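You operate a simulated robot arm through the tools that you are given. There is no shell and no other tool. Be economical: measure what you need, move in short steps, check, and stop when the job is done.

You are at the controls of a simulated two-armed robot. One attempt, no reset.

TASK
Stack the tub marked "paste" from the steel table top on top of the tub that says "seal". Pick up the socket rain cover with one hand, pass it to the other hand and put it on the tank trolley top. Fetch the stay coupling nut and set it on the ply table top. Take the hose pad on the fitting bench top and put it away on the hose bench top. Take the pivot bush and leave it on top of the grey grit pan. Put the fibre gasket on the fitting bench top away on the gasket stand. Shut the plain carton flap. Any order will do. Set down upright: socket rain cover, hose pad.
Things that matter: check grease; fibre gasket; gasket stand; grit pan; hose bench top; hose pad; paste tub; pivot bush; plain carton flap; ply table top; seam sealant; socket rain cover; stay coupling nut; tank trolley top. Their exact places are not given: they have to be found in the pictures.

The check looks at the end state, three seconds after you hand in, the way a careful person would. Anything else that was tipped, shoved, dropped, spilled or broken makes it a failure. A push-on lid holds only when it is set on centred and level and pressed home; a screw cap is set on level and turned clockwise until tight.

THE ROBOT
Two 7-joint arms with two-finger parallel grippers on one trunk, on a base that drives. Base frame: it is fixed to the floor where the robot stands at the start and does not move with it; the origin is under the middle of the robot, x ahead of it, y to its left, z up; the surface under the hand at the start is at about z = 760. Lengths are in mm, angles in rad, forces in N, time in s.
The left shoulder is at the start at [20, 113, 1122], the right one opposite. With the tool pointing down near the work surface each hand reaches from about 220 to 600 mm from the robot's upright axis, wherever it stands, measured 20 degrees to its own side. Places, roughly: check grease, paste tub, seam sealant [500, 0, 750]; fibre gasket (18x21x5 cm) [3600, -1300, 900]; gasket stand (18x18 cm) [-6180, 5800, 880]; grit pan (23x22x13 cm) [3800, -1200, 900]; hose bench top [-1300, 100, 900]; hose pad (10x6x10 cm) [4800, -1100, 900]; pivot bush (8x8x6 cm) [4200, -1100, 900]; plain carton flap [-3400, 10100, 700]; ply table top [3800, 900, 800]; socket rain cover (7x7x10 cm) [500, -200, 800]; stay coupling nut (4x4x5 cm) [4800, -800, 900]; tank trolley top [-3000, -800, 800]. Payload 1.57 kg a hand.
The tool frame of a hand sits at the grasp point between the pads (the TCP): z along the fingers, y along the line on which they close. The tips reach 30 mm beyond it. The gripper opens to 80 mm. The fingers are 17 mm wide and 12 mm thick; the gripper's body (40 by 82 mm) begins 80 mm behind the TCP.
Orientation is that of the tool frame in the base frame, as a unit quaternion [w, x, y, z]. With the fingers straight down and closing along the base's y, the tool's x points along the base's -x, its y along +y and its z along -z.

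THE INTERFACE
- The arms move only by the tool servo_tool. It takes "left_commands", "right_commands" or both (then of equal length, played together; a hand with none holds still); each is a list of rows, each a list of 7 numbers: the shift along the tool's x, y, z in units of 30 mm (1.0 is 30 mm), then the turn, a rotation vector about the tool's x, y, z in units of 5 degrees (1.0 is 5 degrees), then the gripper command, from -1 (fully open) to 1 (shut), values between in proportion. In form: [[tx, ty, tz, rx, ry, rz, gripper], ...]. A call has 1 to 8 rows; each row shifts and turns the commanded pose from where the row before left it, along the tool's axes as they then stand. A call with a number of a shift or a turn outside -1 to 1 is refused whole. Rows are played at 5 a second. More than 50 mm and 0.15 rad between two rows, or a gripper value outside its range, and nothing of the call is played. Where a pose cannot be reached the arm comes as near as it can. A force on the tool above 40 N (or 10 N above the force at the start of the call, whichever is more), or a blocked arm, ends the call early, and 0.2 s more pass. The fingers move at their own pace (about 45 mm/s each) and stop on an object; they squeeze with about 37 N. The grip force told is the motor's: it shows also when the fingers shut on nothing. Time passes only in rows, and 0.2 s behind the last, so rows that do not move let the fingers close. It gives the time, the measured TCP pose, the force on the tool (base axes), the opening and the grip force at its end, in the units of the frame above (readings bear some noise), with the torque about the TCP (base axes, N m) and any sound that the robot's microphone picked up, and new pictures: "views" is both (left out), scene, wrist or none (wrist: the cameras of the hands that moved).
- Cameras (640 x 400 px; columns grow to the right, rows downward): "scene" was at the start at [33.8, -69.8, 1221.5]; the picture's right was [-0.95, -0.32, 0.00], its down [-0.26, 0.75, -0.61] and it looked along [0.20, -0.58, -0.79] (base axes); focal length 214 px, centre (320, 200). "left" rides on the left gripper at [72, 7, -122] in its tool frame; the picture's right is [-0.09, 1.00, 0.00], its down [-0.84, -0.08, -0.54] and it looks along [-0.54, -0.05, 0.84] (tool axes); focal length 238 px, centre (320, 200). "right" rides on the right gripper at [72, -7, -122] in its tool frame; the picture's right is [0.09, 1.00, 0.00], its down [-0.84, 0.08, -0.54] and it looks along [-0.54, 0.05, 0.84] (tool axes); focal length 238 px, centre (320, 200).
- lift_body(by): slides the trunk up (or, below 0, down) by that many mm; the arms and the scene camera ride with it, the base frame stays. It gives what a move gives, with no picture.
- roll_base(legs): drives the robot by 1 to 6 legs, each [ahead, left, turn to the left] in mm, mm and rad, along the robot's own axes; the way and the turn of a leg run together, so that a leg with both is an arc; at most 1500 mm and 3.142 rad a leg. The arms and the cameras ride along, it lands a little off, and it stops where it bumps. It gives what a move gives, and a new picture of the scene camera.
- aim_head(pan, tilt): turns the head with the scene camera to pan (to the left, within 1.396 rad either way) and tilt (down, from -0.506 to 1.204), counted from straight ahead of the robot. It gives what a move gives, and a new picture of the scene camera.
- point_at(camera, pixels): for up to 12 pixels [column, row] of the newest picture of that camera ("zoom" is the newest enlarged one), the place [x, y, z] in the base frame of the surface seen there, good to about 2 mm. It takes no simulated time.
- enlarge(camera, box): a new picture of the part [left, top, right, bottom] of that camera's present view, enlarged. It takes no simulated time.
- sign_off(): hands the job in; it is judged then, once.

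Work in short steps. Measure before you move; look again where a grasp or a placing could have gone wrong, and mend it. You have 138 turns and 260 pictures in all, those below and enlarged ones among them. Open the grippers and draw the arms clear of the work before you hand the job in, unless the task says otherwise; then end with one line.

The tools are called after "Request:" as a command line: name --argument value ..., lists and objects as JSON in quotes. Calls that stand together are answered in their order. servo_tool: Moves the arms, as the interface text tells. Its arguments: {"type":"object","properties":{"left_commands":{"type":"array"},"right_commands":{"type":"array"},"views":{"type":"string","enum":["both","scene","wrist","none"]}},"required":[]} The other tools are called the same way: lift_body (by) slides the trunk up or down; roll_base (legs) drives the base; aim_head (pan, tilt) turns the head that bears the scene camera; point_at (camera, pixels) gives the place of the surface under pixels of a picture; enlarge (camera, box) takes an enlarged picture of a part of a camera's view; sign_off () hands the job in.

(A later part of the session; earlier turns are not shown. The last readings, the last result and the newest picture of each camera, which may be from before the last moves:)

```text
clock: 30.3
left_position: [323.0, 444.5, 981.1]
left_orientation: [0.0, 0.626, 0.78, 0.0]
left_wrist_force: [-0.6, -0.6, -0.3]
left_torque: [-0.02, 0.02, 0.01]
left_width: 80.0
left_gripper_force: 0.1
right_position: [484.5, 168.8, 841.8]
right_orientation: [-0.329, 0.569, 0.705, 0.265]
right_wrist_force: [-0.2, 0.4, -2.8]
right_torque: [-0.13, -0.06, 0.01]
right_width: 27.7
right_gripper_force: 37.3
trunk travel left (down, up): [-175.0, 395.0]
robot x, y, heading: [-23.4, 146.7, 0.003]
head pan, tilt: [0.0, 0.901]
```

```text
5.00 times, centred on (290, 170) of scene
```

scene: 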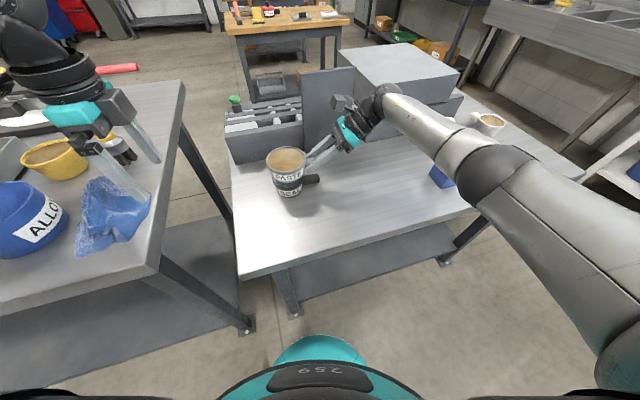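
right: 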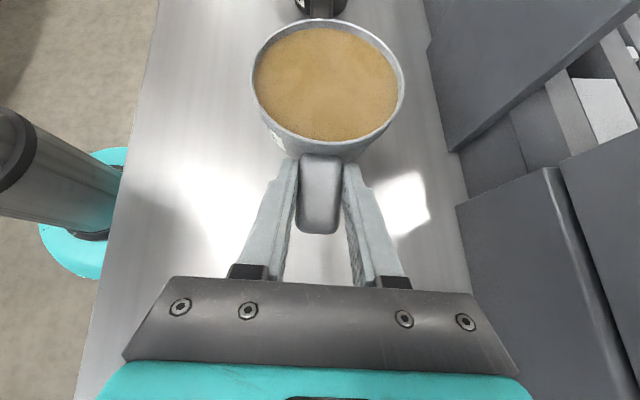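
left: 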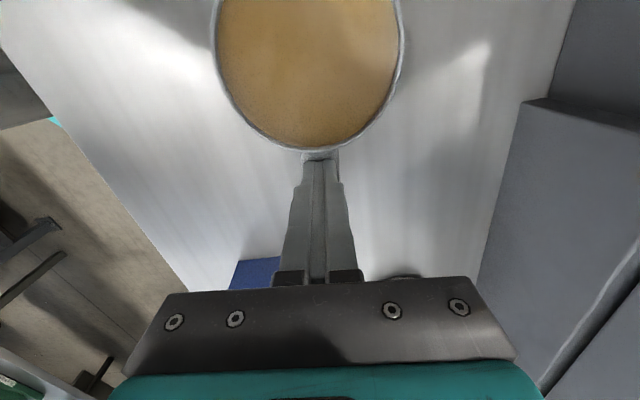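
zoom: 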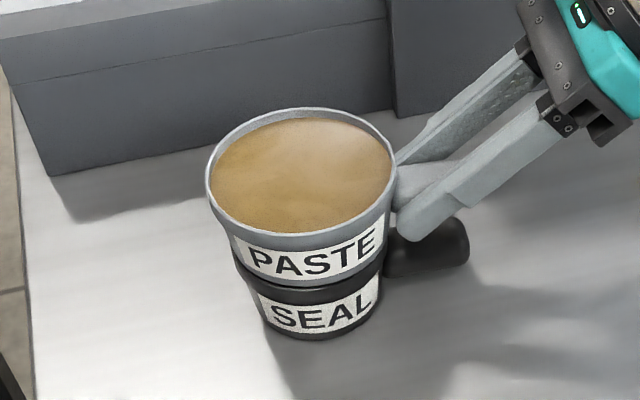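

Well aligned. I lower 5 mm in 1 mm steps and read the force.

Request:
servo_tool --right_commands '[[-0.0255, 0, 0.0214, 0, 0, 0, 1], [-0.0255, 0, 0.0214, 0, 0, 0, 1], [-0.0255, 0, 0.0214, 0, 0, 0, 1], [-0.0255, 0, 0.0214, 0, 0, 0, 1], [0, 0, 0, 0, 0, 0, 1]]' --views "none"

```text
clock: 31.5
left_position: [322.7, 444.8, 981.3]
left_orientation: [0.0, 0.627, 0.779, 0.0]
left_wrist_force: [-0.5, 0.2, -0.3]
left_torque: [0.02, 0.02, 0.03]
left_width: 79.9
left_gripper_force: 0.1
right_position: [484.0, 169.5, 836.5]
right_orientation: [-0.33, 0.569, 0.706, 0.265]
right_wrist_force: [1.0, -0.1, -2.7]
right_torque: [-0.24, -0.03, -0.01]
right_width: 27.8
right_gripper_force: 37.4
trunk travel left (down, up): [-175.0, 395.0]
robot x, y, heading: [-24.2, 152.2, 0.004]
head pan, tilt: [0.0, 0.901]
```

Request:
servo_tool --right_commands '[[-0.0255, 0, 0.0214, 0, 0, 0, 1], [0, 0, 0, 0, 0, 0, 1], [-0.0255, 0, 0.0214, 0, 0, 0, 1], [0, 0, 0, 0, 0, 0, 1]]' --views "none"

Request:
enlarge --camera "scene" --box '[240, 130, 340, 210]'

```text
clock: 32.5
left_position: [322.2, 446.2, 980.6]
left_orientation: [0.0, 0.627, 0.779, 0.0]
left_wrist_force: [-0.6, -0.5, -0.4]
left_torque: [-0.03, -0.01, -0.02]
left_width: 80.2
left_gripper_force: 0.0
right_position: [485.1, 168.4, 834.4]
right_orientation: [-0.329, 0.569, 0.705, 0.265]
right_wrist_force: [-0.1, -0.9, -1.7]
right_torque: [-0.12, -0.06, -0.03]
right_width: 27.5
right_gripper_force: 37.0
trunk travel left (down, up): [-175.0, 395.0]
robot x, y, heading: [-25.9, 148.1, 0.001]
head pan, tilt: [0.0, 0.901]
```

```text
5.00 times, centred on (290, 170) of scene
```

zoom: 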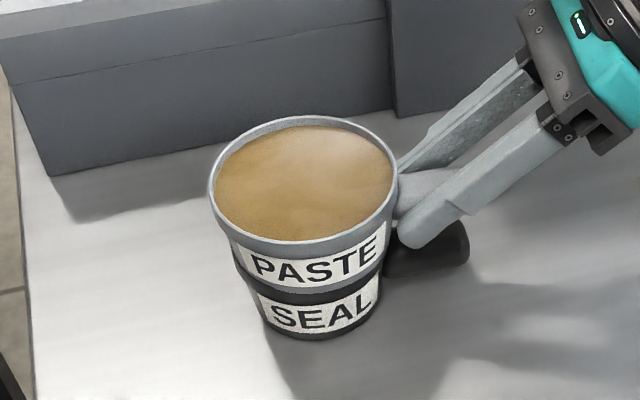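

Contact is just starting (force lessening). I lower a further 2–3 mm.

Request:
servo_tool --right_commands '[[-0.0255, 0, 0.0214, 0, 0, 0, 1], [0, 0, 0, 0, 0, 0, 1], [-0.0255, 0, 0.0214, 0, 0, 0, 1], [0, 0, 0, 0, 0, 0, 1]]' --views "none"

```text
clock: 33.5
left_position: [321.9, 444.5, 980.8]
left_orientation: [0.001, 0.626, 0.78, 0.001]
left_wrist_force: [-0.6, -0.6, 0.0]
left_torque: [0.0, 0.01, -0.02]
left_width: 79.8
left_gripper_force: 0.0
right_position: [484.7, 168.4, 835.2]
right_orientation: [-0.329, 0.569, 0.705, 0.267]
right_wrist_force: [1.6, -1.1, 7.9]
right_torque: [0.3, 0.04, -0.08]
right_width: 27.7
right_gripper_force: 37.4
trunk travel left (down, up): [-175.0, 395.0]
robot x, y, heading: [-24.2, 146.2, 0.006]
head pan, tilt: [0.0, 0.901]
```

Seated (+8 N). I ease up 1 mm, open, and withdraw along the fingers.

Request:
servo_tool --right_commands '[[0.03, 0, -0.025, 0, 0, 0, 1], [0, 0, 0, 0, 0, 0, 0.1], [0, 0, 0, 0, 0, 0, -0.2], [0, 0, 0, 0, 0, 0, -0.2], [0, 0, -0.5, 0, 0, 0, -0.2], [0, 0, -1, 0, 0, 0, -0.2], [0, 0, -1, 0, 0, 0, -0.2], [0, 0, -1, 0, 0, 0, -0.2]]'

Request:
enlarge --camera "scene" --box '[220, 120, 380, 220]'

```text
clock: 35.3
left_position: [322.0, 445.0, 980.7]
left_orientation: [0.0, 0.627, 0.779, 0.001]
left_wrist_force: [-0.4, 0.5, 0.6]
left_torque: [-0.01, 0.0, 0.03]
left_width: 79.8
left_gripper_force: 0.0
right_position: [502.7, 89.6, 902.3]
right_orientation: [-0.329, 0.569, 0.706, 0.265]
right_wrist_force: [0.8, 0.3, 1.0]
right_torque: [0.02, -0.03, -0.01]
right_width: 48.2
right_gripper_force: 0.1
trunk travel left (down, up): [-175.0, 395.0]
robot x, y, heading: [-21.2, 149.6, 0.001]
head pan, tilt: [0.0, 0.901]
```

scene: 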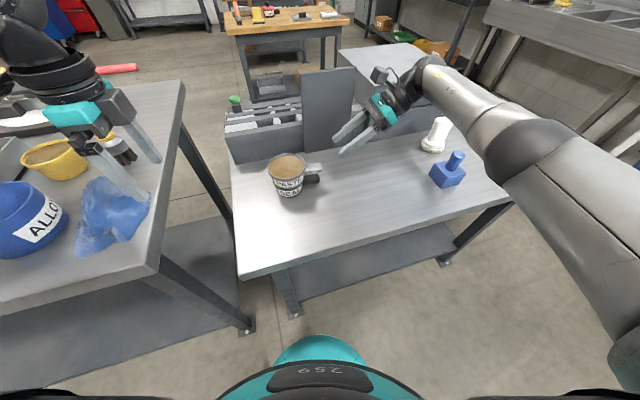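
right: 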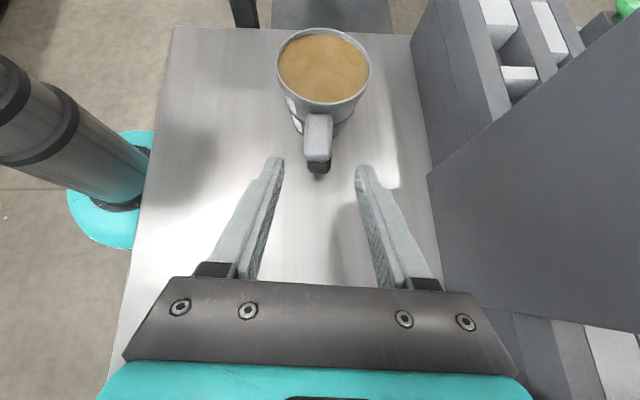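

```text
4.00 times, centred on (300, 170) of scene
```

zoom: 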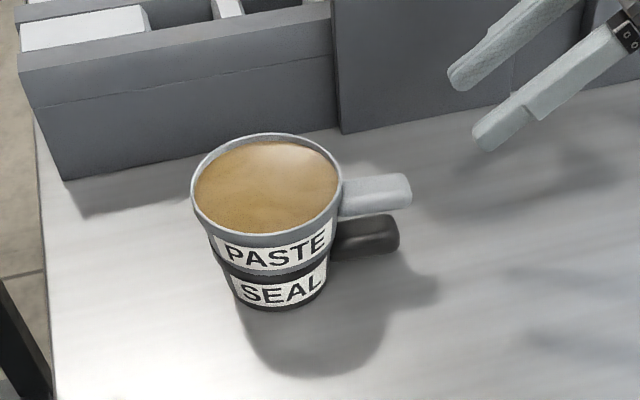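

The stack stands cleanly. Next the cover: I raise the right hand and drive 230 mm right so the hand can approach the blue block from its right side.

Request:
servo_tool --right_commands '[[0.766, 0, -0.643, 0, 0, 0, -1], [0.766, 0, -0.643, 0, 0, 0, -1], [0.766, 0, -0.643, 0, 0, 0, -1], [0.766, 0, -0.643, 0, 0, 0, -1]]' --views "none"

Request:
roll_base --legs '[[0, -280, 0]]'

Request:
enlarge --camera "scene" --box '[310, 130, 430, 220]'

```text
clock: 36.3
left_position: [324.4, 445.1, 981.7]
left_orientation: [0.0, 0.627, 0.779, 0.0]
left_wrist_force: [0.0, 0.6, 0.3]
left_torque: [0.01, 0.0, 0.0]
left_width: 79.8
left_gripper_force: 0.1
right_position: [501.3, 89.0, 1022.8]
right_orientation: [-0.329, 0.569, 0.706, 0.264]
right_wrist_force: [0.0, 0.8, 0.5]
right_torque: [0.01, 0.02, 0.03]
right_width: 79.8
right_gripper_force: 0.0
trunk travel left (down, up): [-175.0, 395.0]
robot x, y, heading: [-23.5, 151.8, 0.006]
head pan, tilt: [0.0, 0.901]
```

```text
clock: 38.2
left_position: [324.0, 167.7, 980.9]
left_orientation: [0.0, 0.626, 0.78, 0.0]
left_wrist_force: [-1.0, -0.2, -0.1]
left_torque: [-0.01, 0.0, -0.01]
left_width: 79.9
left_gripper_force: 0.0
right_position: [502.8, -187.6, 1021.5]
right_orientation: [-0.329, 0.568, 0.706, 0.265]
right_wrist_force: [0.4, 0.1, -0.1]
right_torque: [0.04, 0.0, 0.02]
right_width: 80.0
right_gripper_force: 0.0
trunk travel left (down, up): [-175.0, 395.0]
robot x, y, heading: [-22.0, -126.7, 0.007]
head pan, tilt: [0.0, 0.901]
```

scene: 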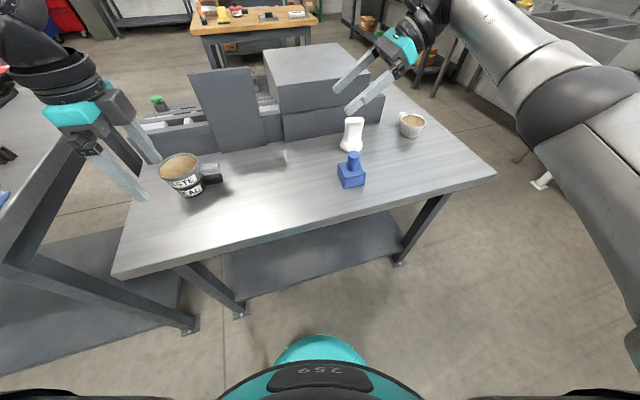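

```text
4.44 times, centred on (370, 175) of scene
```

zoom: 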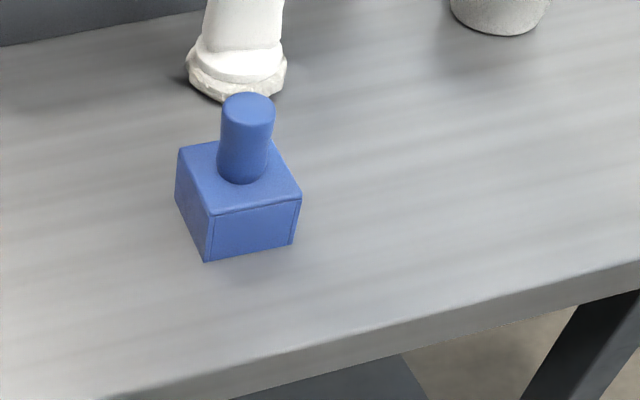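

Request:
point_at --camera "zoom" --pixels '[[181, 150], [214, 212], [299, 196], [200, 180], [258, 200], [285, 165], [248, 108], [245, 160], [224, 115], [272, 115], [207, 255], [292, 240]]'

```text
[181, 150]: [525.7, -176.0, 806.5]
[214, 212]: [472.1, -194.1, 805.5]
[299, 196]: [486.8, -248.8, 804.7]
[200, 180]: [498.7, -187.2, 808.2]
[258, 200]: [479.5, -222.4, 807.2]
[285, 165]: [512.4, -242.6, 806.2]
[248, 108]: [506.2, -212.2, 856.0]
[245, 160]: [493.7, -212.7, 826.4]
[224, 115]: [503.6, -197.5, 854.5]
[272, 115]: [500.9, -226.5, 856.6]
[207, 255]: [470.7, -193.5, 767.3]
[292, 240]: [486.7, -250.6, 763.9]
```

Block centre ≈(506,-212), 57 mm sides, yaw ≈17°, spout up to z 857. I drive 70 ahead, then align yaw and tilt the right hand to 65° for a side grip that leaves the spout free for the left hand.

Request:
roll_base --legs '[[70, 0, -0.006]]'

Request:
servo_tool --right_commands '[[0, 0, 0, 0.69, 0, -0.58, -1], [0, 0, 0, 0, 1, 0, -1], [0, 0, 0, 0, 1, 0, -1], [0, 0, 0, 0, 1, 0, -1]]' --views "none"

```text
clock: 39.3
left_position: [395.1, 166.9, 980.4]
left_orientation: [0.0, 0.627, 0.779, 0.0]
left_wrist_force: [0.0, 0.0, -0.5]
left_torque: [0.04, 0.03, 0.02]
left_width: 80.1
left_gripper_force: 0.0
right_position: [573.8, -188.3, 1021.5]
right_orientation: [-0.33, 0.569, 0.705, 0.265]
right_wrist_force: [0.3, 0.2, -0.2]
right_torque: [0.02, 0.01, 0.0]
right_width: 80.0
right_gripper_force: 0.1
trunk travel left (down, up): [-175.0, 395.0]
robot x, y, heading: [46.2, -129.5, 0.006]
head pan, tilt: [0.0, 0.901]
```

scene: 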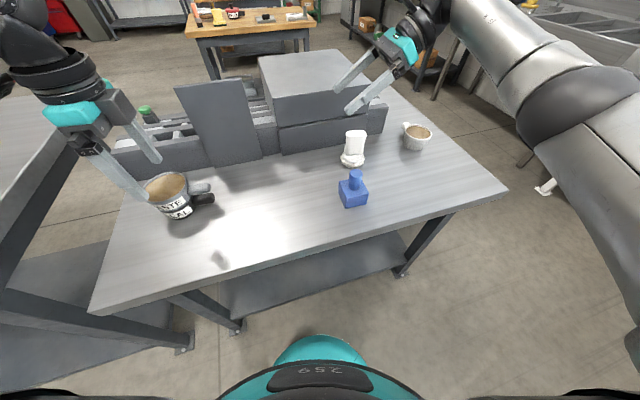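

```text
clock: 40.3
left_position: [394.2, 167.4, 981.0]
left_orientation: [0.0, 0.628, 0.779, 0.0]
left_wrist_force: [0.5, -0.3, -0.2]
left_torque: [0.0, 0.01, -0.01]
left_width: 79.9
left_gripper_force: 0.0
right_position: [571.4, -188.2, 1022.4]
right_orientation: [-0.432, 0.503, 0.676, 0.321]
right_wrist_force: [0.5, 0.0, -0.2]
right_torque: [0.0, -0.02, -0.01]
right_width: 80.0
right_gripper_force: 0.2
trunk travel left (down, up): [-175.0, 395.0]
robot x, y, heading: [46.6, -129.2, 0.002]
head pan, tilt: [0.0, 0.901]
```

Orientation is as planned. I move to the pre-grasp behind the block.

Request:
servo_tool --right_commands '[[-0.905, -0.296, 0, 0, 0, 0, -1], [-0.905, -0.296, 0, 0, 0, 0, -1], [-0.905, -0.296, 0, 0, 0, 0, -1], [-0.905, -0.296, 0, 0, 0, 0, -1], [-0.905, -0.296, 0, 0, 0, 0, -1], [-0.905, -0.296, 0, 0, 0, 0, -1], [-0.905, -0.296, 0, 0, 0, 0, -1], [-0.905, -0.296, 0, 0, 0, 0, -1]]'

```text
clock: 42.1
left_position: [395.2, 166.4, 981.7]
left_orientation: [0.0, 0.628, 0.778, 0.0]
left_wrist_force: [-1.3, 0.1, -0.2]
left_torque: [0.02, -0.01, -0.01]
left_width: 79.7
left_gripper_force: 0.1
right_position: [512.9, -295.4, 837.3]
right_orientation: [-0.43, 0.504, 0.677, 0.321]
right_wrist_force: [-0.1, -0.5, 0.4]
right_torque: [0.02, 0.02, 0.03]
right_width: 79.9
right_gripper_force: 0.1
right hand out of reach, approached as far as the arm can: row 6, 7, 8
trunk travel left (down, up): [-175.0, 395.0]
robot x, y, heading: [51.2, -125.5, 0.008]
head pan, tilt: [0.0, 0.901]
```

scene: 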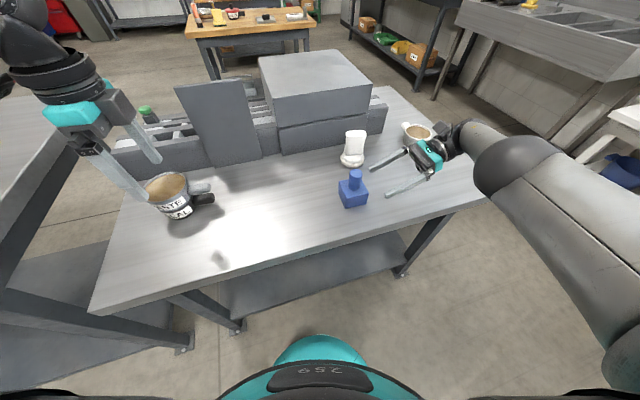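
right: 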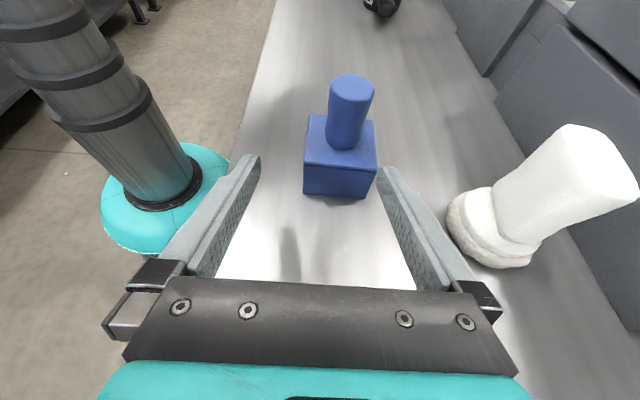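

The arm reached its limit 17 mm short sideways. I drive the base slightly ahead (30) and left 5 to make up the offset.

Request:
roll_base --legs '[[30, 5, 0]]'

Request:
servo_tool --right_commands '[[0, 0, 0, 0, 0, 0, -1]]' --views "wrist"

Request:
point_at --camera "right" --pixels '[[305, 160], [377, 160], [340, 160], [340, 150], [350, 90], [300, 190], [360, 190], [310, 120]]'

```text
clock: 42.9
left_position: [425.5, 171.8, 981.5]
left_orientation: [-0.001, 0.627, 0.779, 0.0]
left_wrist_force: [-0.3, 1.0, -0.8]
left_torque: [0.04, 0.05, 0.01]
left_width: 79.8
left_gripper_force: 0.1
right_position: [543.9, -289.2, 837.8]
right_orientation: [-0.431, 0.503, 0.676, 0.321]
right_wrist_force: [-0.5, -0.1, 0.4]
right_torque: [-0.01, 0.02, 0.01]
right_width: 80.0
right_gripper_force: 0.1
trunk travel left (down, up): [-175.0, 395.0]
robot x, y, heading: [77.1, -123.7, 0.002]
head pan, tilt: [0.0, 0.901]
```

scene: 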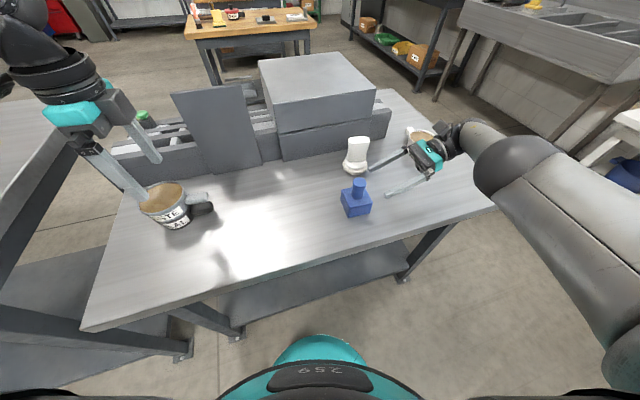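

```text
clock: 43.3
left_position: [425.3, 172.4, 981.9]
left_orientation: [0.0, 0.627, 0.779, 0.0]
left_wrist_force: [0.1, -0.6, -0.1]
left_torque: [0.02, -0.01, -0.02]
left_width: 79.9
left_gripper_force: 0.0
right_position: [543.7, -288.8, 837.2]
right_orientation: [-0.43, 0.504, 0.677, 0.321]
right_wrist_force: [-0.4, 0.0, 0.3]
right_torque: [-0.01, -0.01, 0.01]
right_width: 80.1
right_gripper_force: 0.1
trunk travel left (down, up): [-175.0, 395.0]
robot x, y, heading: [77.3, -120.1, 0.004]
head pan, tilt: [0.0, 0.901]
```

right: 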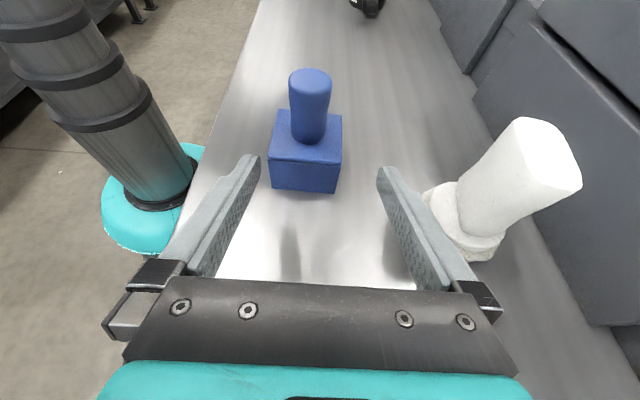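

```text
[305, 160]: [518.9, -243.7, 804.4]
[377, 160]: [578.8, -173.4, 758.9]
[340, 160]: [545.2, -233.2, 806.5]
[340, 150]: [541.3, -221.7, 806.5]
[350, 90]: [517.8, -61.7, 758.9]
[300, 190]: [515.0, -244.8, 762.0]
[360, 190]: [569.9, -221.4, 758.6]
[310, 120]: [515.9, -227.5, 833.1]
```

Block near face centre ≈(516,-241). I correct 12 mm sideways and 13 mm down, then slide in along the fingers and close.

Request:
servo_tool --right_commands '[[-0.44, -0.41, 0, 0, 0, 0, -1], [0, 0, 0.77, 0, 0, 0, -1], [0, 0, 0.77, 0, 0, 0, -1], [0, 0, 0.77, 0, 0, 0, -1], [0, 0, 0.77, 0, 0, 0, -1], [0, 0, 0, 0, 0, 0, -1]]'

```text
clock: 44.7
left_position: [424.0, 170.2, 982.5]
left_orientation: [0.0, 0.627, 0.779, 0.002]
left_wrist_force: [-0.6, -0.1, -0.3]
left_torque: [0.03, 0.0, 0.0]
left_width: 79.9
left_gripper_force: 0.1
right_position: [533.4, -228.0, 779.8]
right_orientation: [-0.432, 0.502, 0.676, 0.324]
right_wrist_force: [6.1, -22.4, 31.2]
right_torque: [-0.1, 1.42, 0.91]
right_width: 79.9
right_gripper_force: 0.1
right hand out of reach, approached as far as the arm can: row 2, 3, 4, 5
trunk travel left (down, up): [-175.0, 395.0]
robot x, y, heading: [79.8, -123.5, 0.003]
head pan, tilt: [0.0, 0.901]
```

scene: 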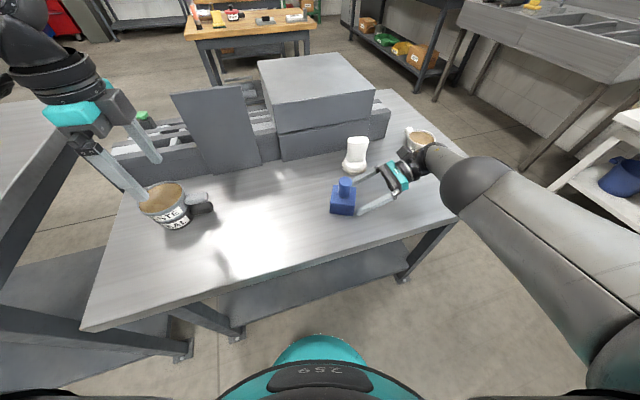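
right: 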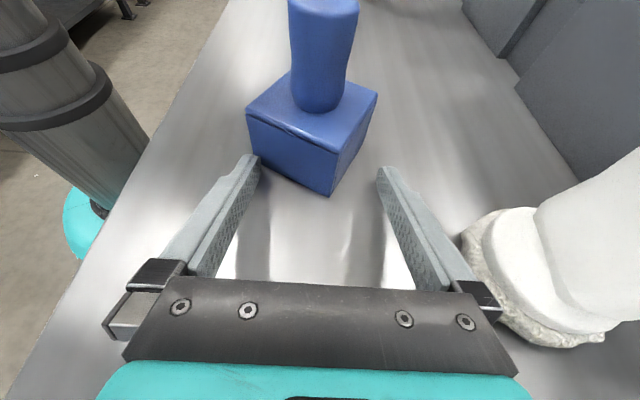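

The nearer fingertip touched the block, turning it (still upright): the pose is at the arm's limit. I back off and raise, then drive the base right for a roomier pose.

Request:
servo_tool --right_commands '[[0, 0, -0.5, 0, 0, 0, -1], [0, 0, -0.8, 0, 0, 0, -1], [0, 0, -0.8, 0, 0, 0, -1], [0.9, 0, -0.4, 0, 0, 0, -1], [0.9, 0, -0.4, 0, 0, 0, -1], [0.9, 0, -0.4, 0, 0, 0, -1], [0.9, 0, -0.4, 0, 0, 0, -1]]' --views "none"

Request:
servo_tool --right_commands '[[0.9, 0, -0.4, 0, -1, 0, -1], [0.9, 0, -0.4, 0, -1, 0, -1], [0, 0, 0, 0, -1, 0, -1]]' --views "wrist"

Request:
enlarge --camera "scene" --box '[300, 150, 420, 225]'

```text
clock: 46.3
left_position: [425.2, 171.9, 980.9]
left_orientation: [0.0, 0.627, 0.779, 0.0]
left_wrist_force: [0.3, 0.1, -0.4]
left_torque: [0.02, -0.02, 0.01]
left_width: 80.0
left_gripper_force: 0.0
right_position: [537.5, -275.3, 927.7]
right_orientation: [-0.432, 0.503, 0.676, 0.321]
right_wrist_force: [-0.3, 0.2, 0.1]
right_torque: [0.0, -0.03, 0.01]
right_width: 79.9
right_gripper_force: 0.1
right hand out of reach, approached as far as the arm can: row 2, 3
trunk travel left (down, up): [-175.0, 395.0]
robot x, y, heading: [77.2, -120.5, 0.0]
head pan, tilt: [0.0, 0.901]
```

```text
clock: 47.1
left_position: [425.2, 171.8, 981.6]
left_orientation: [0.0, 0.628, 0.779, 0.0]
left_wrist_force: [0.0, 0.3, 0.4]
left_torque: [-0.01, -0.01, -0.02]
left_width: 80.3
left_gripper_force: 0.0
right_position: [536.5, -272.1, 988.3]
right_orientation: [-0.338, 0.542, 0.728, 0.251]
right_wrist_force: [-0.8, 0.4, 0.9]
right_torque: [-0.01, 0.02, -0.01]
right_width: 80.0
right_gripper_force: 0.0
trunk travel left (down, up): [-175.0, 395.0]
robot x, y, heading: [80.2, -126.3, 0.002]
head pan, tilt: [0.0, 0.901]
```

right: 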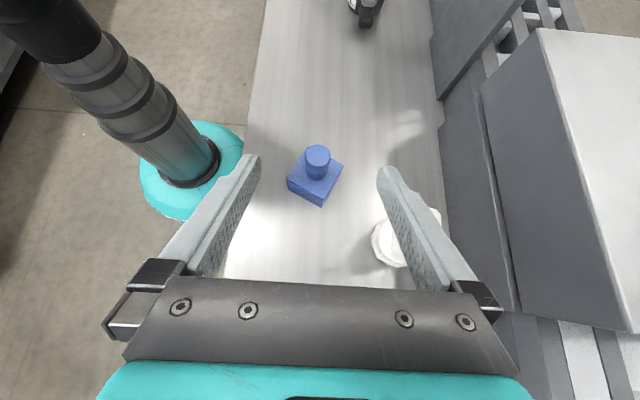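

```text
5.33 times, centred on (360, 188) of scene
```

zoom: 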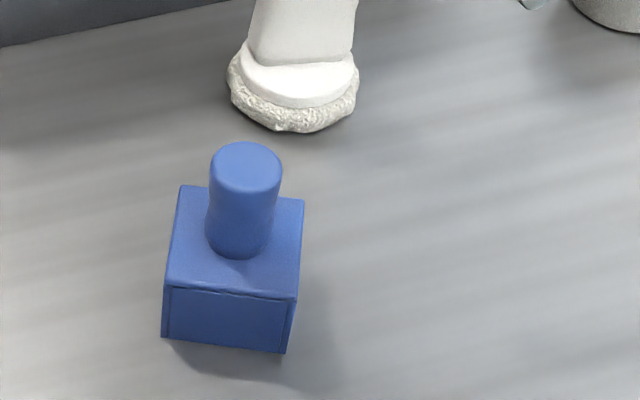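

I re-measure the block.

Request:
point_at --camera "zoom" --pixels '[[183, 190], [167, 287], [297, 299], [301, 203], [240, 275], [247, 160], [283, 175], [210, 170], [175, 240], [163, 335], [284, 350]]'

```text
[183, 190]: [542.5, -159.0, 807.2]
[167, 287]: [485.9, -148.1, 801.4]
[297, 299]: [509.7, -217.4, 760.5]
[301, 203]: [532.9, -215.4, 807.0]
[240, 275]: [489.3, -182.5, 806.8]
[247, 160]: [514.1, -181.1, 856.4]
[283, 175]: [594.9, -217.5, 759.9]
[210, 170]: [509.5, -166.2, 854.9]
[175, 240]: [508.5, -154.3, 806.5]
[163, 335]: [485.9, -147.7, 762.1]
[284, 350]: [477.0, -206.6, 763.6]
```

Block now at (510,-182), yaw about -10.5°. I drive to put it in the comfortable zone and yaw the right hand by -27°.

Request:
roll_base --legs '[[-60, -80, 0]]'

Request:
servo_tool --right_commands '[[0, 0, 0, -0.69, 0, 0.58, -1], [0, 0, 0, -0.69, 0, 0.58, -1], [0, 0, 0, -0.69, 0, 0.58, -1], [0, 0, 0, -0.69, 0, 0.58, -1], [0, 0, 0, -0.69, 0, 0.58, -1], [0, 0, 0, -0.69, 0, 0.58, -1]]' --views "wrist"

```text
clock: 48.2
left_position: [365.8, 92.1, 980.9]
left_orientation: [0.001, 0.627, 0.779, 0.0]
left_wrist_force: [-0.5, 0.8, 1.2]
left_torque: [0.03, -0.04, -0.01]
left_width: 80.2
left_gripper_force: 0.0
right_position: [475.4, -351.6, 988.6]
right_orientation: [-0.339, 0.541, 0.727, 0.252]
right_wrist_force: [0.5, -0.1, 0.3]
right_torque: [-0.02, -0.05, 0.02]
right_width: 80.2
right_gripper_force: 0.0
trunk travel left (down, up): [-175.0, 395.0]
robot x, y, heading: [20.8, -205.0, 0.001]
head pan, tilt: [0.0, 0.901]
```

scene: 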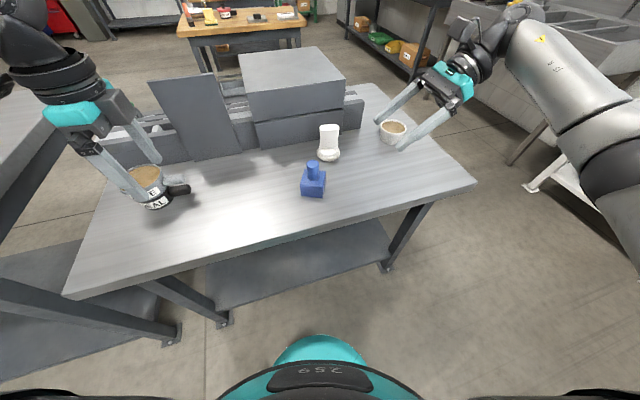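

```text
clock: 49.6
left_position: [366.7, 92.3, 980.9]
left_orientation: [0.0, 0.627, 0.779, 0.0]
left_wrist_force: [0.6, -0.7, -0.3]
left_torque: [0.03, -0.01, -0.01]
left_width: 80.2
left_gripper_force: 0.1
right_position: [478.0, -351.4, 988.9]
right_orientation: [-0.271, 0.696, 0.58, 0.325]
right_wrist_force: [-0.5, -0.2, -0.1]
right_torque: [0.0, -0.04, -0.01]
right_width: 79.6
right_gripper_force: 0.0
trunk travel left (down, up): [-175.0, 395.0]
robot x, y, heading: [19.0, -201.5, -0.002]
head pan, tilt: [0.0, 0.901]
```

right: 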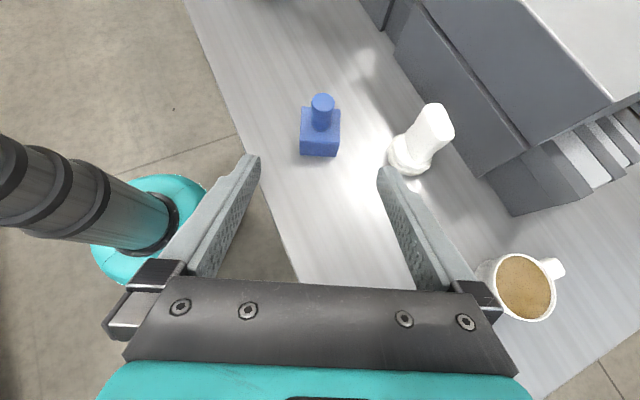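

Aligned. I move to the pre-grasp at (497,-252,840).

Request:
servo_tool --right_commands '[[-0.272, 0.005, 0.963, 0, 0, 0, -1], [-0.272, 0.005, 0.963, 0, 0, 0, -1], [-0.272, 0.005, 0.963, 0, 0, 0, -1], [-0.272, 0.005, 0.963, 0, 0, 0, -1], [-0.272, 0.005, 0.963, 0, 0, 0, -1], [-0.272, 0.005, 0.963, 0, 0, 0, -1]]' --views "wrist"

Request:
point_at --camera "right" --pixels '[[320, 110], [290, 110], [350, 110], [320, 60], [320, 90], [320, 130]]'

```text
clock: 51.0
left_position: [364.3, 93.6, 982.2]
left_orientation: [0.001, 0.627, 0.779, 0.0]
left_wrist_force: [0.9, 0.0, -0.8]
left_torque: [-0.02, 0.01, 0.0]
left_width: 80.1
left_gripper_force: 0.1
right_position: [495.6, -251.6, 839.2]
right_orientation: [-0.271, 0.696, 0.58, 0.325]
right_wrist_force: [-0.1, -0.3, 0.4]
right_torque: [0.03, -0.01, 0.01]
right_width: 80.1
right_gripper_force: 0.0
trunk travel left (down, up): [-175.0, 395.0]
robot x, y, heading: [20.1, -201.1, 0.005]
head pan, tilt: [0.0, 0.901]
```

right: 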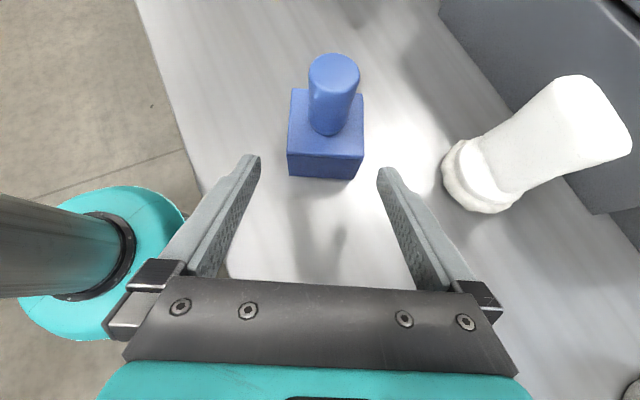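

```text
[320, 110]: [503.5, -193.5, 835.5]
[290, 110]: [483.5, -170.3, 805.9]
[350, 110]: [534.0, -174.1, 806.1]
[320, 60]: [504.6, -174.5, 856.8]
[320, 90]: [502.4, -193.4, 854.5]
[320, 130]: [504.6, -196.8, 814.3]
```

Block centred at col ~325. I slide in 79 mm and close.

Request:
servo_tool --right_commands '[[0, 0.1, 0.88, 0, 0, 0, -1], [0, 0, 0.88, 0, 0, 0, -1], [0, 0, 0.88, 0, 0, 0, -1], [0, 0, 0, 0, 0, 0, 1], [0, 0, 0, 0, 0, 0, 1], [0, 0, 0, 0, 0, 0, 1], [0, 0, 0, 0, 0, 0, 1], [0, 0, 0, 0, 0, 0, 1]]' --views "wrist"

```text
clock: 52.9
left_position: [365.8, 92.4, 980.8]
left_orientation: [0.0, 0.627, 0.779, 0.0]
left_wrist_force: [0.5, -1.0, 0.4]
left_torque: [0.01, 0.01, 0.01]
left_width: 79.9
left_gripper_force: 0.1
right_position: [510.7, -193.3, 786.7]
right_orientation: [-0.271, 0.696, 0.58, 0.325]
right_wrist_force: [-0.1, 0.3, 0.5]
right_torque: [-0.06, 0.02, -0.03]
right_width: 61.8
right_gripper_force: 36.9
trunk travel left (down, up): [-175.0, 395.0]
robot x, y, heading: [20.0, -204.3, -0.001]
head pan, tilt: [0.0, 0.901]
```

right: 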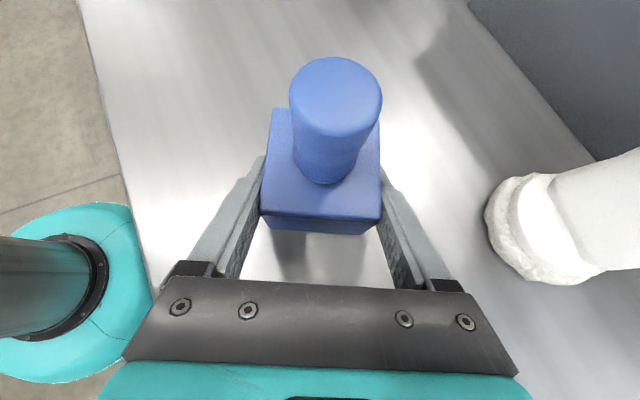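

Gripped at 61.8 mm with 37 N. I lift 150 mm.

Request:
servo_tool --right_commands '[[0.3, 0, -0.25, 0, 0, 0, 1], [0.766, 0, -0.643, 0, 0, 0, 1], [0.766, 0, -0.643, 0, 0, 0, 1], [0.766, 0, -0.643, 0, 0, 0, 1], [0.766, 0, -0.643, 0, 0, 0, 1], [0.466, 0, -0.393, 0, 0, 0, 1]]'

Request:
point_at --camera "right" --pixels '[[335, 90], [291, 100], [380, 100], [335, 62], [330, 150], [330, 195]]'

Request:
enlarge --camera "scene" --box '[250, 80, 410, 180]'

```text
clock: 54.2
left_position: [365.4, 93.6, 981.6]
left_orientation: [0.0, 0.627, 0.779, 0.0]
left_wrist_force: [0.0, 0.3, 0.5]
left_torque: [0.04, 0.01, 0.0]
left_width: 80.1
left_gripper_force: 0.0
right_position: [511.2, -194.1, 937.9]
right_orientation: [-0.271, 0.696, 0.58, 0.324]
right_wrist_force: [-0.3, 0.2, -0.1]
right_torque: [-0.02, 0.01, 0.03]
right_width: 61.6
right_gripper_force: 36.6
trunk travel left (down, up): [-175.0, 395.0]
robot x, y, heading: [21.5, -203.3, 0.002]
head pan, tilt: [0.0, 0.901]
```

scene: 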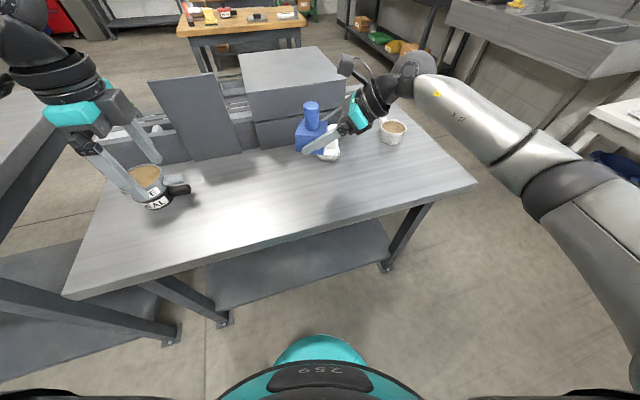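
right: 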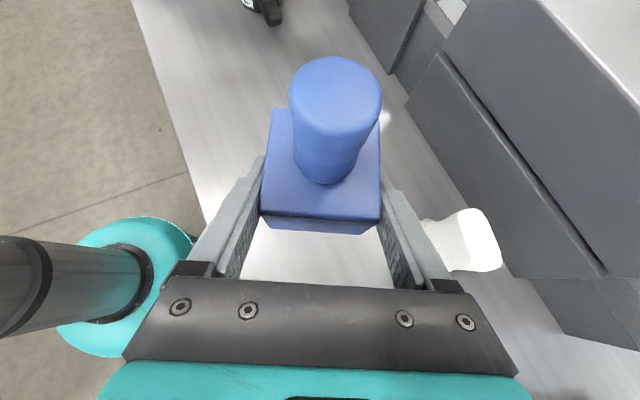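

```text
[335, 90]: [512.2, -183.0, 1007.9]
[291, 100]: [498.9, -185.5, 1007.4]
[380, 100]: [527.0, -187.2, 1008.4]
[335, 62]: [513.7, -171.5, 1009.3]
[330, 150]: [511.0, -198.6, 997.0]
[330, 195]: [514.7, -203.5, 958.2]
```

```text
4.00 times, centred on (330, 130) of scene
```

zoom: 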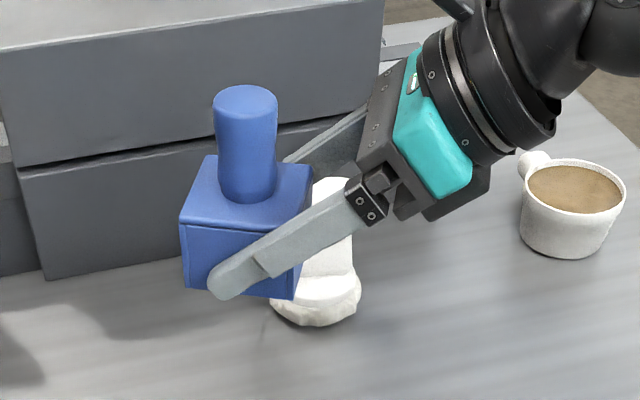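

Spout centre ≈(513,-183), z 958–1008. I bring the left hand up and over it, stopping above first.

Request:
servo_tool --left_commands '[[0, 0, -0.8, 0, 0, 0, -1], [0, 0, -0.8, 0, 0, 0, -1], [0, 0, -0.8, 0, 0, 0, -1], [0, 0, -0.8, 0, 0, 0, -1], [-0.9, 0.26, 0, 0, 0, 0, -1], [-0.9, 0.26, 0, 0, 0, 0, -1], [-0.9, 0.26, 0, 0, 0, 0, -1], [-0.9, 0.26, 0, 0, 0, 0, -1]]' --views "none"

Request:
servo_tool --left_commands '[[-0.909, 0.26, 0, 0, 0, 0, -1], [-0.909, 0.26, 0, 0, 0, 0, -1], [-0.909, 0.26, 0, 0, 0, 0, -1], [-0.909, 0.26, 0, 0, 0, 0, -1], [-0.909, 0.26, 0, 0, 0, 0, -1], [-0.909, 0.26, 0, 0, 0, 0, -1], [-0.909, 0.26, 0, 0, 0, 0, -1]]'

```text
clock: 56.0
left_position: [418.3, -7.8, 1078.4]
left_orientation: [0.001, 0.627, 0.779, 0.0]
left_wrist_force: [-0.3, -0.5, 1.1]
left_torque: [-0.01, -0.03, 0.01]
left_width: 80.0
left_gripper_force: 0.1
right_position: [511.0, -194.3, 939.1]
right_orientation: [-0.271, 0.696, 0.58, 0.324]
right_wrist_force: [-0.7, -0.1, -1.0]
right_torque: [-0.01, 0.0, -0.01]
right_width: 61.8
right_gripper_force: 36.8
trunk travel left (down, up): [-175.0, 395.0]
robot x, y, heading: [19.1, -205.1, 0.006]
head pan, tilt: [0.0, 0.901]
```

```text
clock: 57.6
left_position: [511.5, -180.4, 1077.8]
left_orientation: [-0.001, 0.627, 0.779, 0.001]
left_wrist_force: [0.8, 0.2, 0.4]
left_torque: [-0.01, 0.01, -0.02]
left_width: 79.8
left_gripper_force: 0.1
right_position: [511.0, -192.9, 938.7]
right_orientation: [-0.27, 0.696, 0.58, 0.325]
right_wrist_force: [-0.3, -0.4, -0.4]
right_torque: [-0.02, 0.0, -0.03]
right_width: 61.4
right_gripper_force: 36.6
trunk travel left (down, up): [-175.0, 395.0]
robot x, y, heading: [21.6, -202.1, -0.0]
head pan, tilt: [0.0, 0.901]
```

scene: 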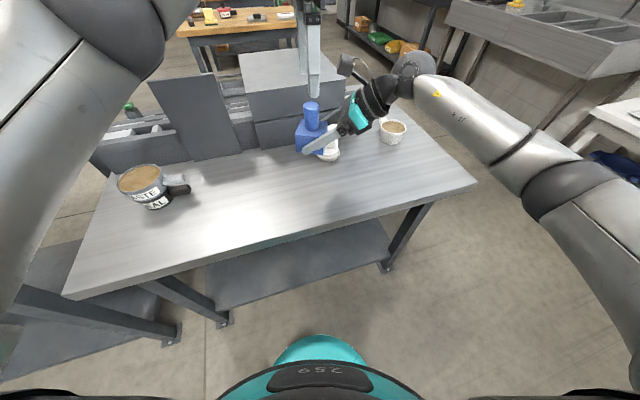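
left: 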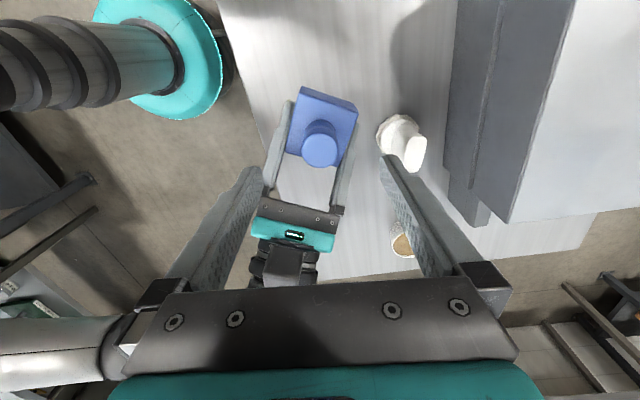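

Good alignment above the spout. I descend 81 mm and close the left fingers on it.

Request:
servo_tool --left_commands '[[0, 0.05, 0.7, 0, 0, 0, -1], [0, 0, 0.7, 0, 0, 0, -1], [0, 0, 0.7, 0, 0, 0, -1], [0, 0, 0.6, 0, 0, 0, -1], [0, 0, 0, 0, 0, 0, -1]]'

Request:
enlarge --camera "scene" --box '[250, 60, 410, 160]'

```text
clock: 58.9
left_position: [514.7, -179.8, 995.8]
left_orientation: [0.0, 0.627, 0.779, 0.0]
left_wrist_force: [0.0, 0.5, -0.6]
left_torque: [-0.01, -0.01, -0.02]
left_width: 80.2
left_gripper_force: 0.1
right_position: [511.8, -193.9, 938.1]
right_orientation: [-0.271, 0.696, 0.58, 0.325]
right_wrist_force: [0.1, -1.0, -0.5]
right_torque: [0.02, 0.01, 0.02]
right_width: 61.6
right_gripper_force: 36.8
trunk travel left (down, up): [-175.0, 395.0]
robot x, y, heading: [19.9, -202.6, -0.004]
head pan, tilt: [0.0, 0.901]
```

scene: 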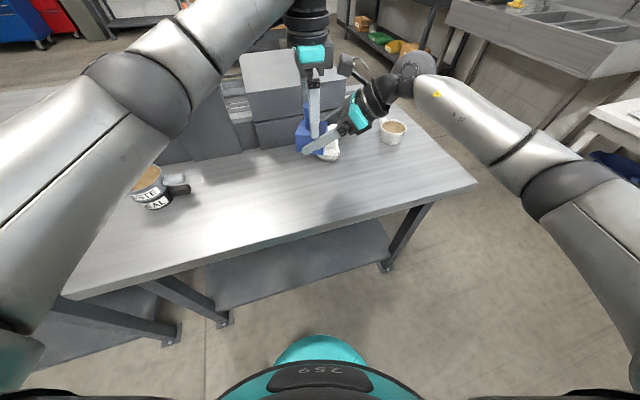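
left: 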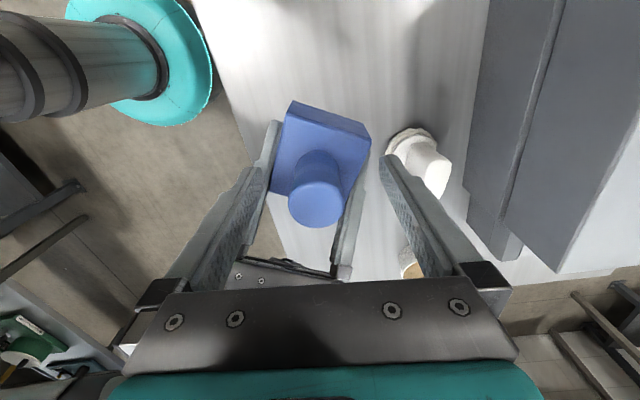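

```text
4.00 times, centred on (330, 110) of scene
```

zoom: 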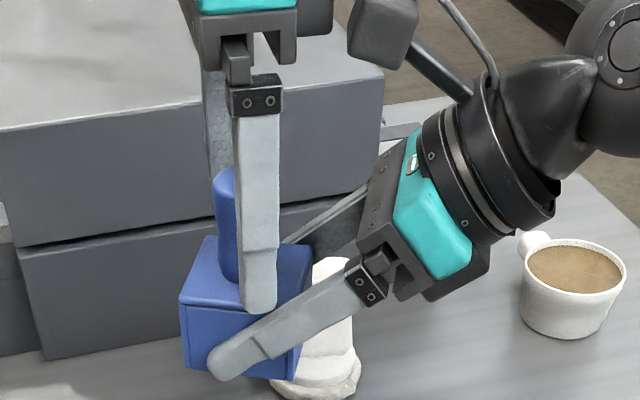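

The spout is centred between the fingers. I close the left hand.

Request:
servo_tool --left_commands '[[0, 0, 0, 0, 0, 0, 1], [0, 0, 0, 0, 0, 0, 1], [0, 0, 0, 0, 0, 0, 1], [0, 0, 0, 0, 0, 0, 1], [0, 0, 0, 0, 0, 0, 1], [0, 0, 0, 0, 0, 0, 1], [0, 0, 0, 0, 0, 0, 1]]' --views "wrist"

```text
clock: 60.5
left_position: [513.6, -180.6, 995.4]
left_orientation: [-0.001, 0.628, 0.778, -0.001]
left_wrist_force: [-20.2, -4.8, 2.7]
left_torque: [0.19, 0.2, -0.19]
left_width: 29.1
left_gripper_force: 36.8
right_position: [512.5, -193.0, 939.2]
right_orientation: [-0.269, 0.697, 0.579, 0.325]
right_wrist_force: [19.8, 4.2, -2.9]
right_torque: [-0.48, 0.9, -0.04]
right_width: 61.7
right_gripper_force: 36.9
trunk travel left (down, up): [-175.0, 395.0]
robot x, y, heading: [21.9, -197.1, -0.002]
head pan, tilt: [0.0, 0.901]
```

left: 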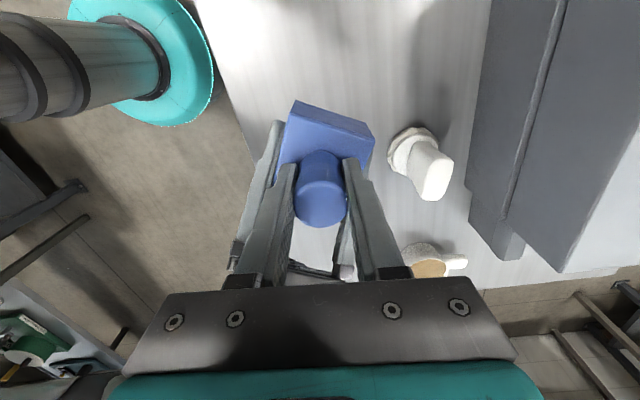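

Left holds at 29 mm. I open the right hand and withdraw it along its fingers.

Request:
servo_tool --right_commands '[[0, 0, 0, 0, 0, 0, 0.4], [0, 0, 0, 0, 0, 0, -1], [0, 0, 0, 0, 0, 0, -1], [0, 0, -0.7, 0, 0, 0, -1], [0, 0, -1, 0, 0, 0, -1], [0, 0, -1, 0, 0, 0, -1], [0, 0, -1, 0, 0, 0, -1], [0, 0, -1, 0, 0, 0, -1]]' --views "scene"

Request:
enlarge --camera "scene" --box '[250, 60, 410, 160]'

```text
clock: 62.2
left_position: [515.0, -180.5, 994.4]
left_orientation: [0.0, 0.627, 0.779, 0.0]
left_wrist_force: [-0.5, 0.6, 0.2]
left_torque: [0.0, -0.01, 0.02]
left_width: 29.3
left_gripper_force: 36.5
right_position: [490.5, -299.5, 1029.1]
right_orientation: [-0.27, 0.696, 0.581, 0.324]
right_wrist_force: [0.8, 0.0, -0.4]
right_torque: [-0.02, 0.02, -0.04]
right_width: 80.2
right_gripper_force: 0.0
trunk travel left (down, up): [-175.0, 395.0]
robot x, y, heading: [18.3, -203.1, 0.003]
head pan, tilt: [0.0, 0.901]
```

scene: 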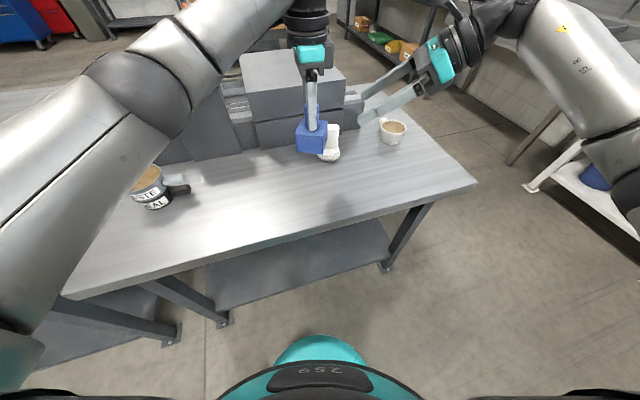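

```text
4.00 times, centred on (330, 110) of scene
```

zoom: 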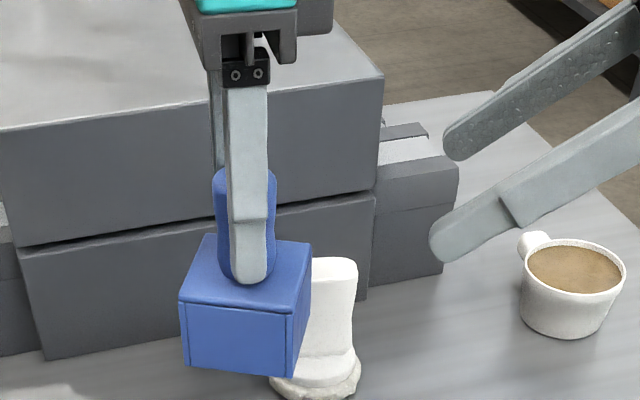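

The hand-over worked. I draw both arms closer in and back away from the table, then look around.

Request:
servo_tool --left_commands '[[0.61, -0.72, -0.33, 0, 0, 0, 1], [0.61, -0.72, -0.33, 0, 0, 0, 1], [0.61, -0.72, -0.33, 0, 0, 0, 1], [0.61, -0.72, -0.33, 0, 0, 0, 1], [0.61, -0.72, -0.33, 0, 0, 0, 1], [0.61, -0.72, -0.33, 0, 0, 0, 1]]' --right_commands '[[-0.077, -0.656, -0.09, 0, 0, 0, -1], [-0.077, -0.656, -0.09, 0, 0, 0, -1], [-0.077, -0.656, -0.09, 0, 0, 0, -1], [-0.077, -0.656, -0.09, 0, 0, 0, -1], [-0.077, -0.656, -0.09, 0, 0, 0, -1], [-0.077, -0.656, -0.09, 0, 0, 0, -1]]' --views "none"

Request:
aim_head --pan -1.3 --tilt 0.3

Request:
aim_head --pan 1.3 --tilt 0.3

```text
clock: 63.6
left_position: [363.4, -102.1, 1054.6]
left_orientation: [0.001, 0.627, 0.779, 0.001]
left_wrist_force: [0.9, -0.3, -0.9]
left_torque: [-0.04, 0.0, -0.01]
left_width: 28.7
left_gripper_force: 36.9
right_position: [370.7, -298.5, 1026.8]
right_orientation: [-0.27, 0.696, 0.58, 0.325]
right_wrist_force: [-0.1, -0.3, 0.1]
right_torque: [0.0, 0.03, 0.04]
right_width: 79.7
right_gripper_force: 0.1
trunk travel left (down, up): [-175.0, 395.0]
robot x, y, heading: [17.0, -200.5, 0.002]
head pan, tilt: [0.0, 0.901]
```

```text
clock: 65.1
left_position: [363.1, -101.9, 1054.5]
left_orientation: [-0.001, 0.627, 0.779, 0.0]
left_wrist_force: [-0.3, -0.4, 0.1]
left_torque: [0.02, -0.04, 0.01]
left_width: 28.9
left_gripper_force: 36.4
right_position: [370.9, -299.5, 1026.4]
right_orientation: [-0.271, 0.696, 0.58, 0.325]
right_wrist_force: [0.0, 0.1, 0.3]
right_torque: [0.01, -0.01, 0.0]
right_width: 80.0
right_gripper_force: 0.0
trunk travel left (down, up): [-175.0, 395.0]
robot x, y, heading: [19.1, -202.2, 0.001]
head pan, tilt: [-1.3, 0.3]
```

scene: 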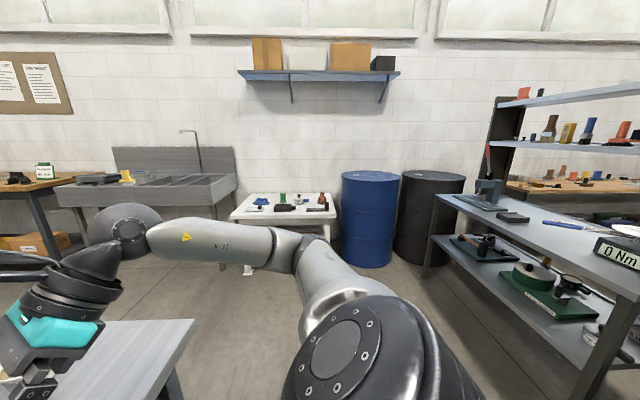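

```text
clock: 67.5
left_position: [363.2, -103.0, 1053.9]
left_orientation: [0.001, 0.628, 0.779, -0.001]
left_wrist_force: [0.6, 0.1, -1.4]
left_torque: [0.01, 0.0, 0.0]
left_width: 28.8
left_gripper_force: 36.9
right_position: [370.5, -300.3, 1026.5]
right_orientation: [-0.271, 0.696, 0.58, 0.325]
right_wrist_force: [1.1, 0.5, 0.6]
right_torque: [-0.02, -0.02, 0.05]
right_width: 80.0
right_gripper_force: 0.1
trunk travel left (down, up): [-175.0, 395.0]
robot x, y, heading: [21.5, -202.1, 0.006]
head pan, tilt: [1.3, 0.3]
```

scene: 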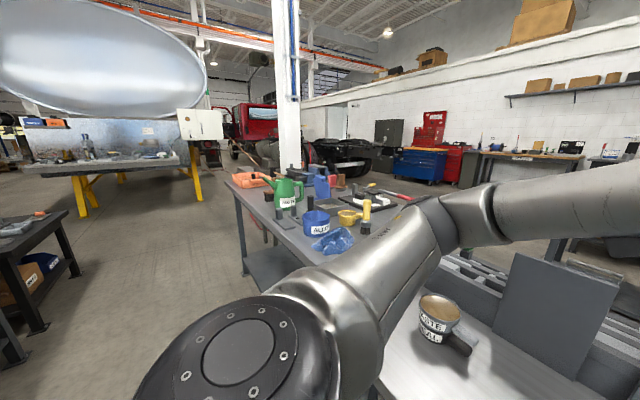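

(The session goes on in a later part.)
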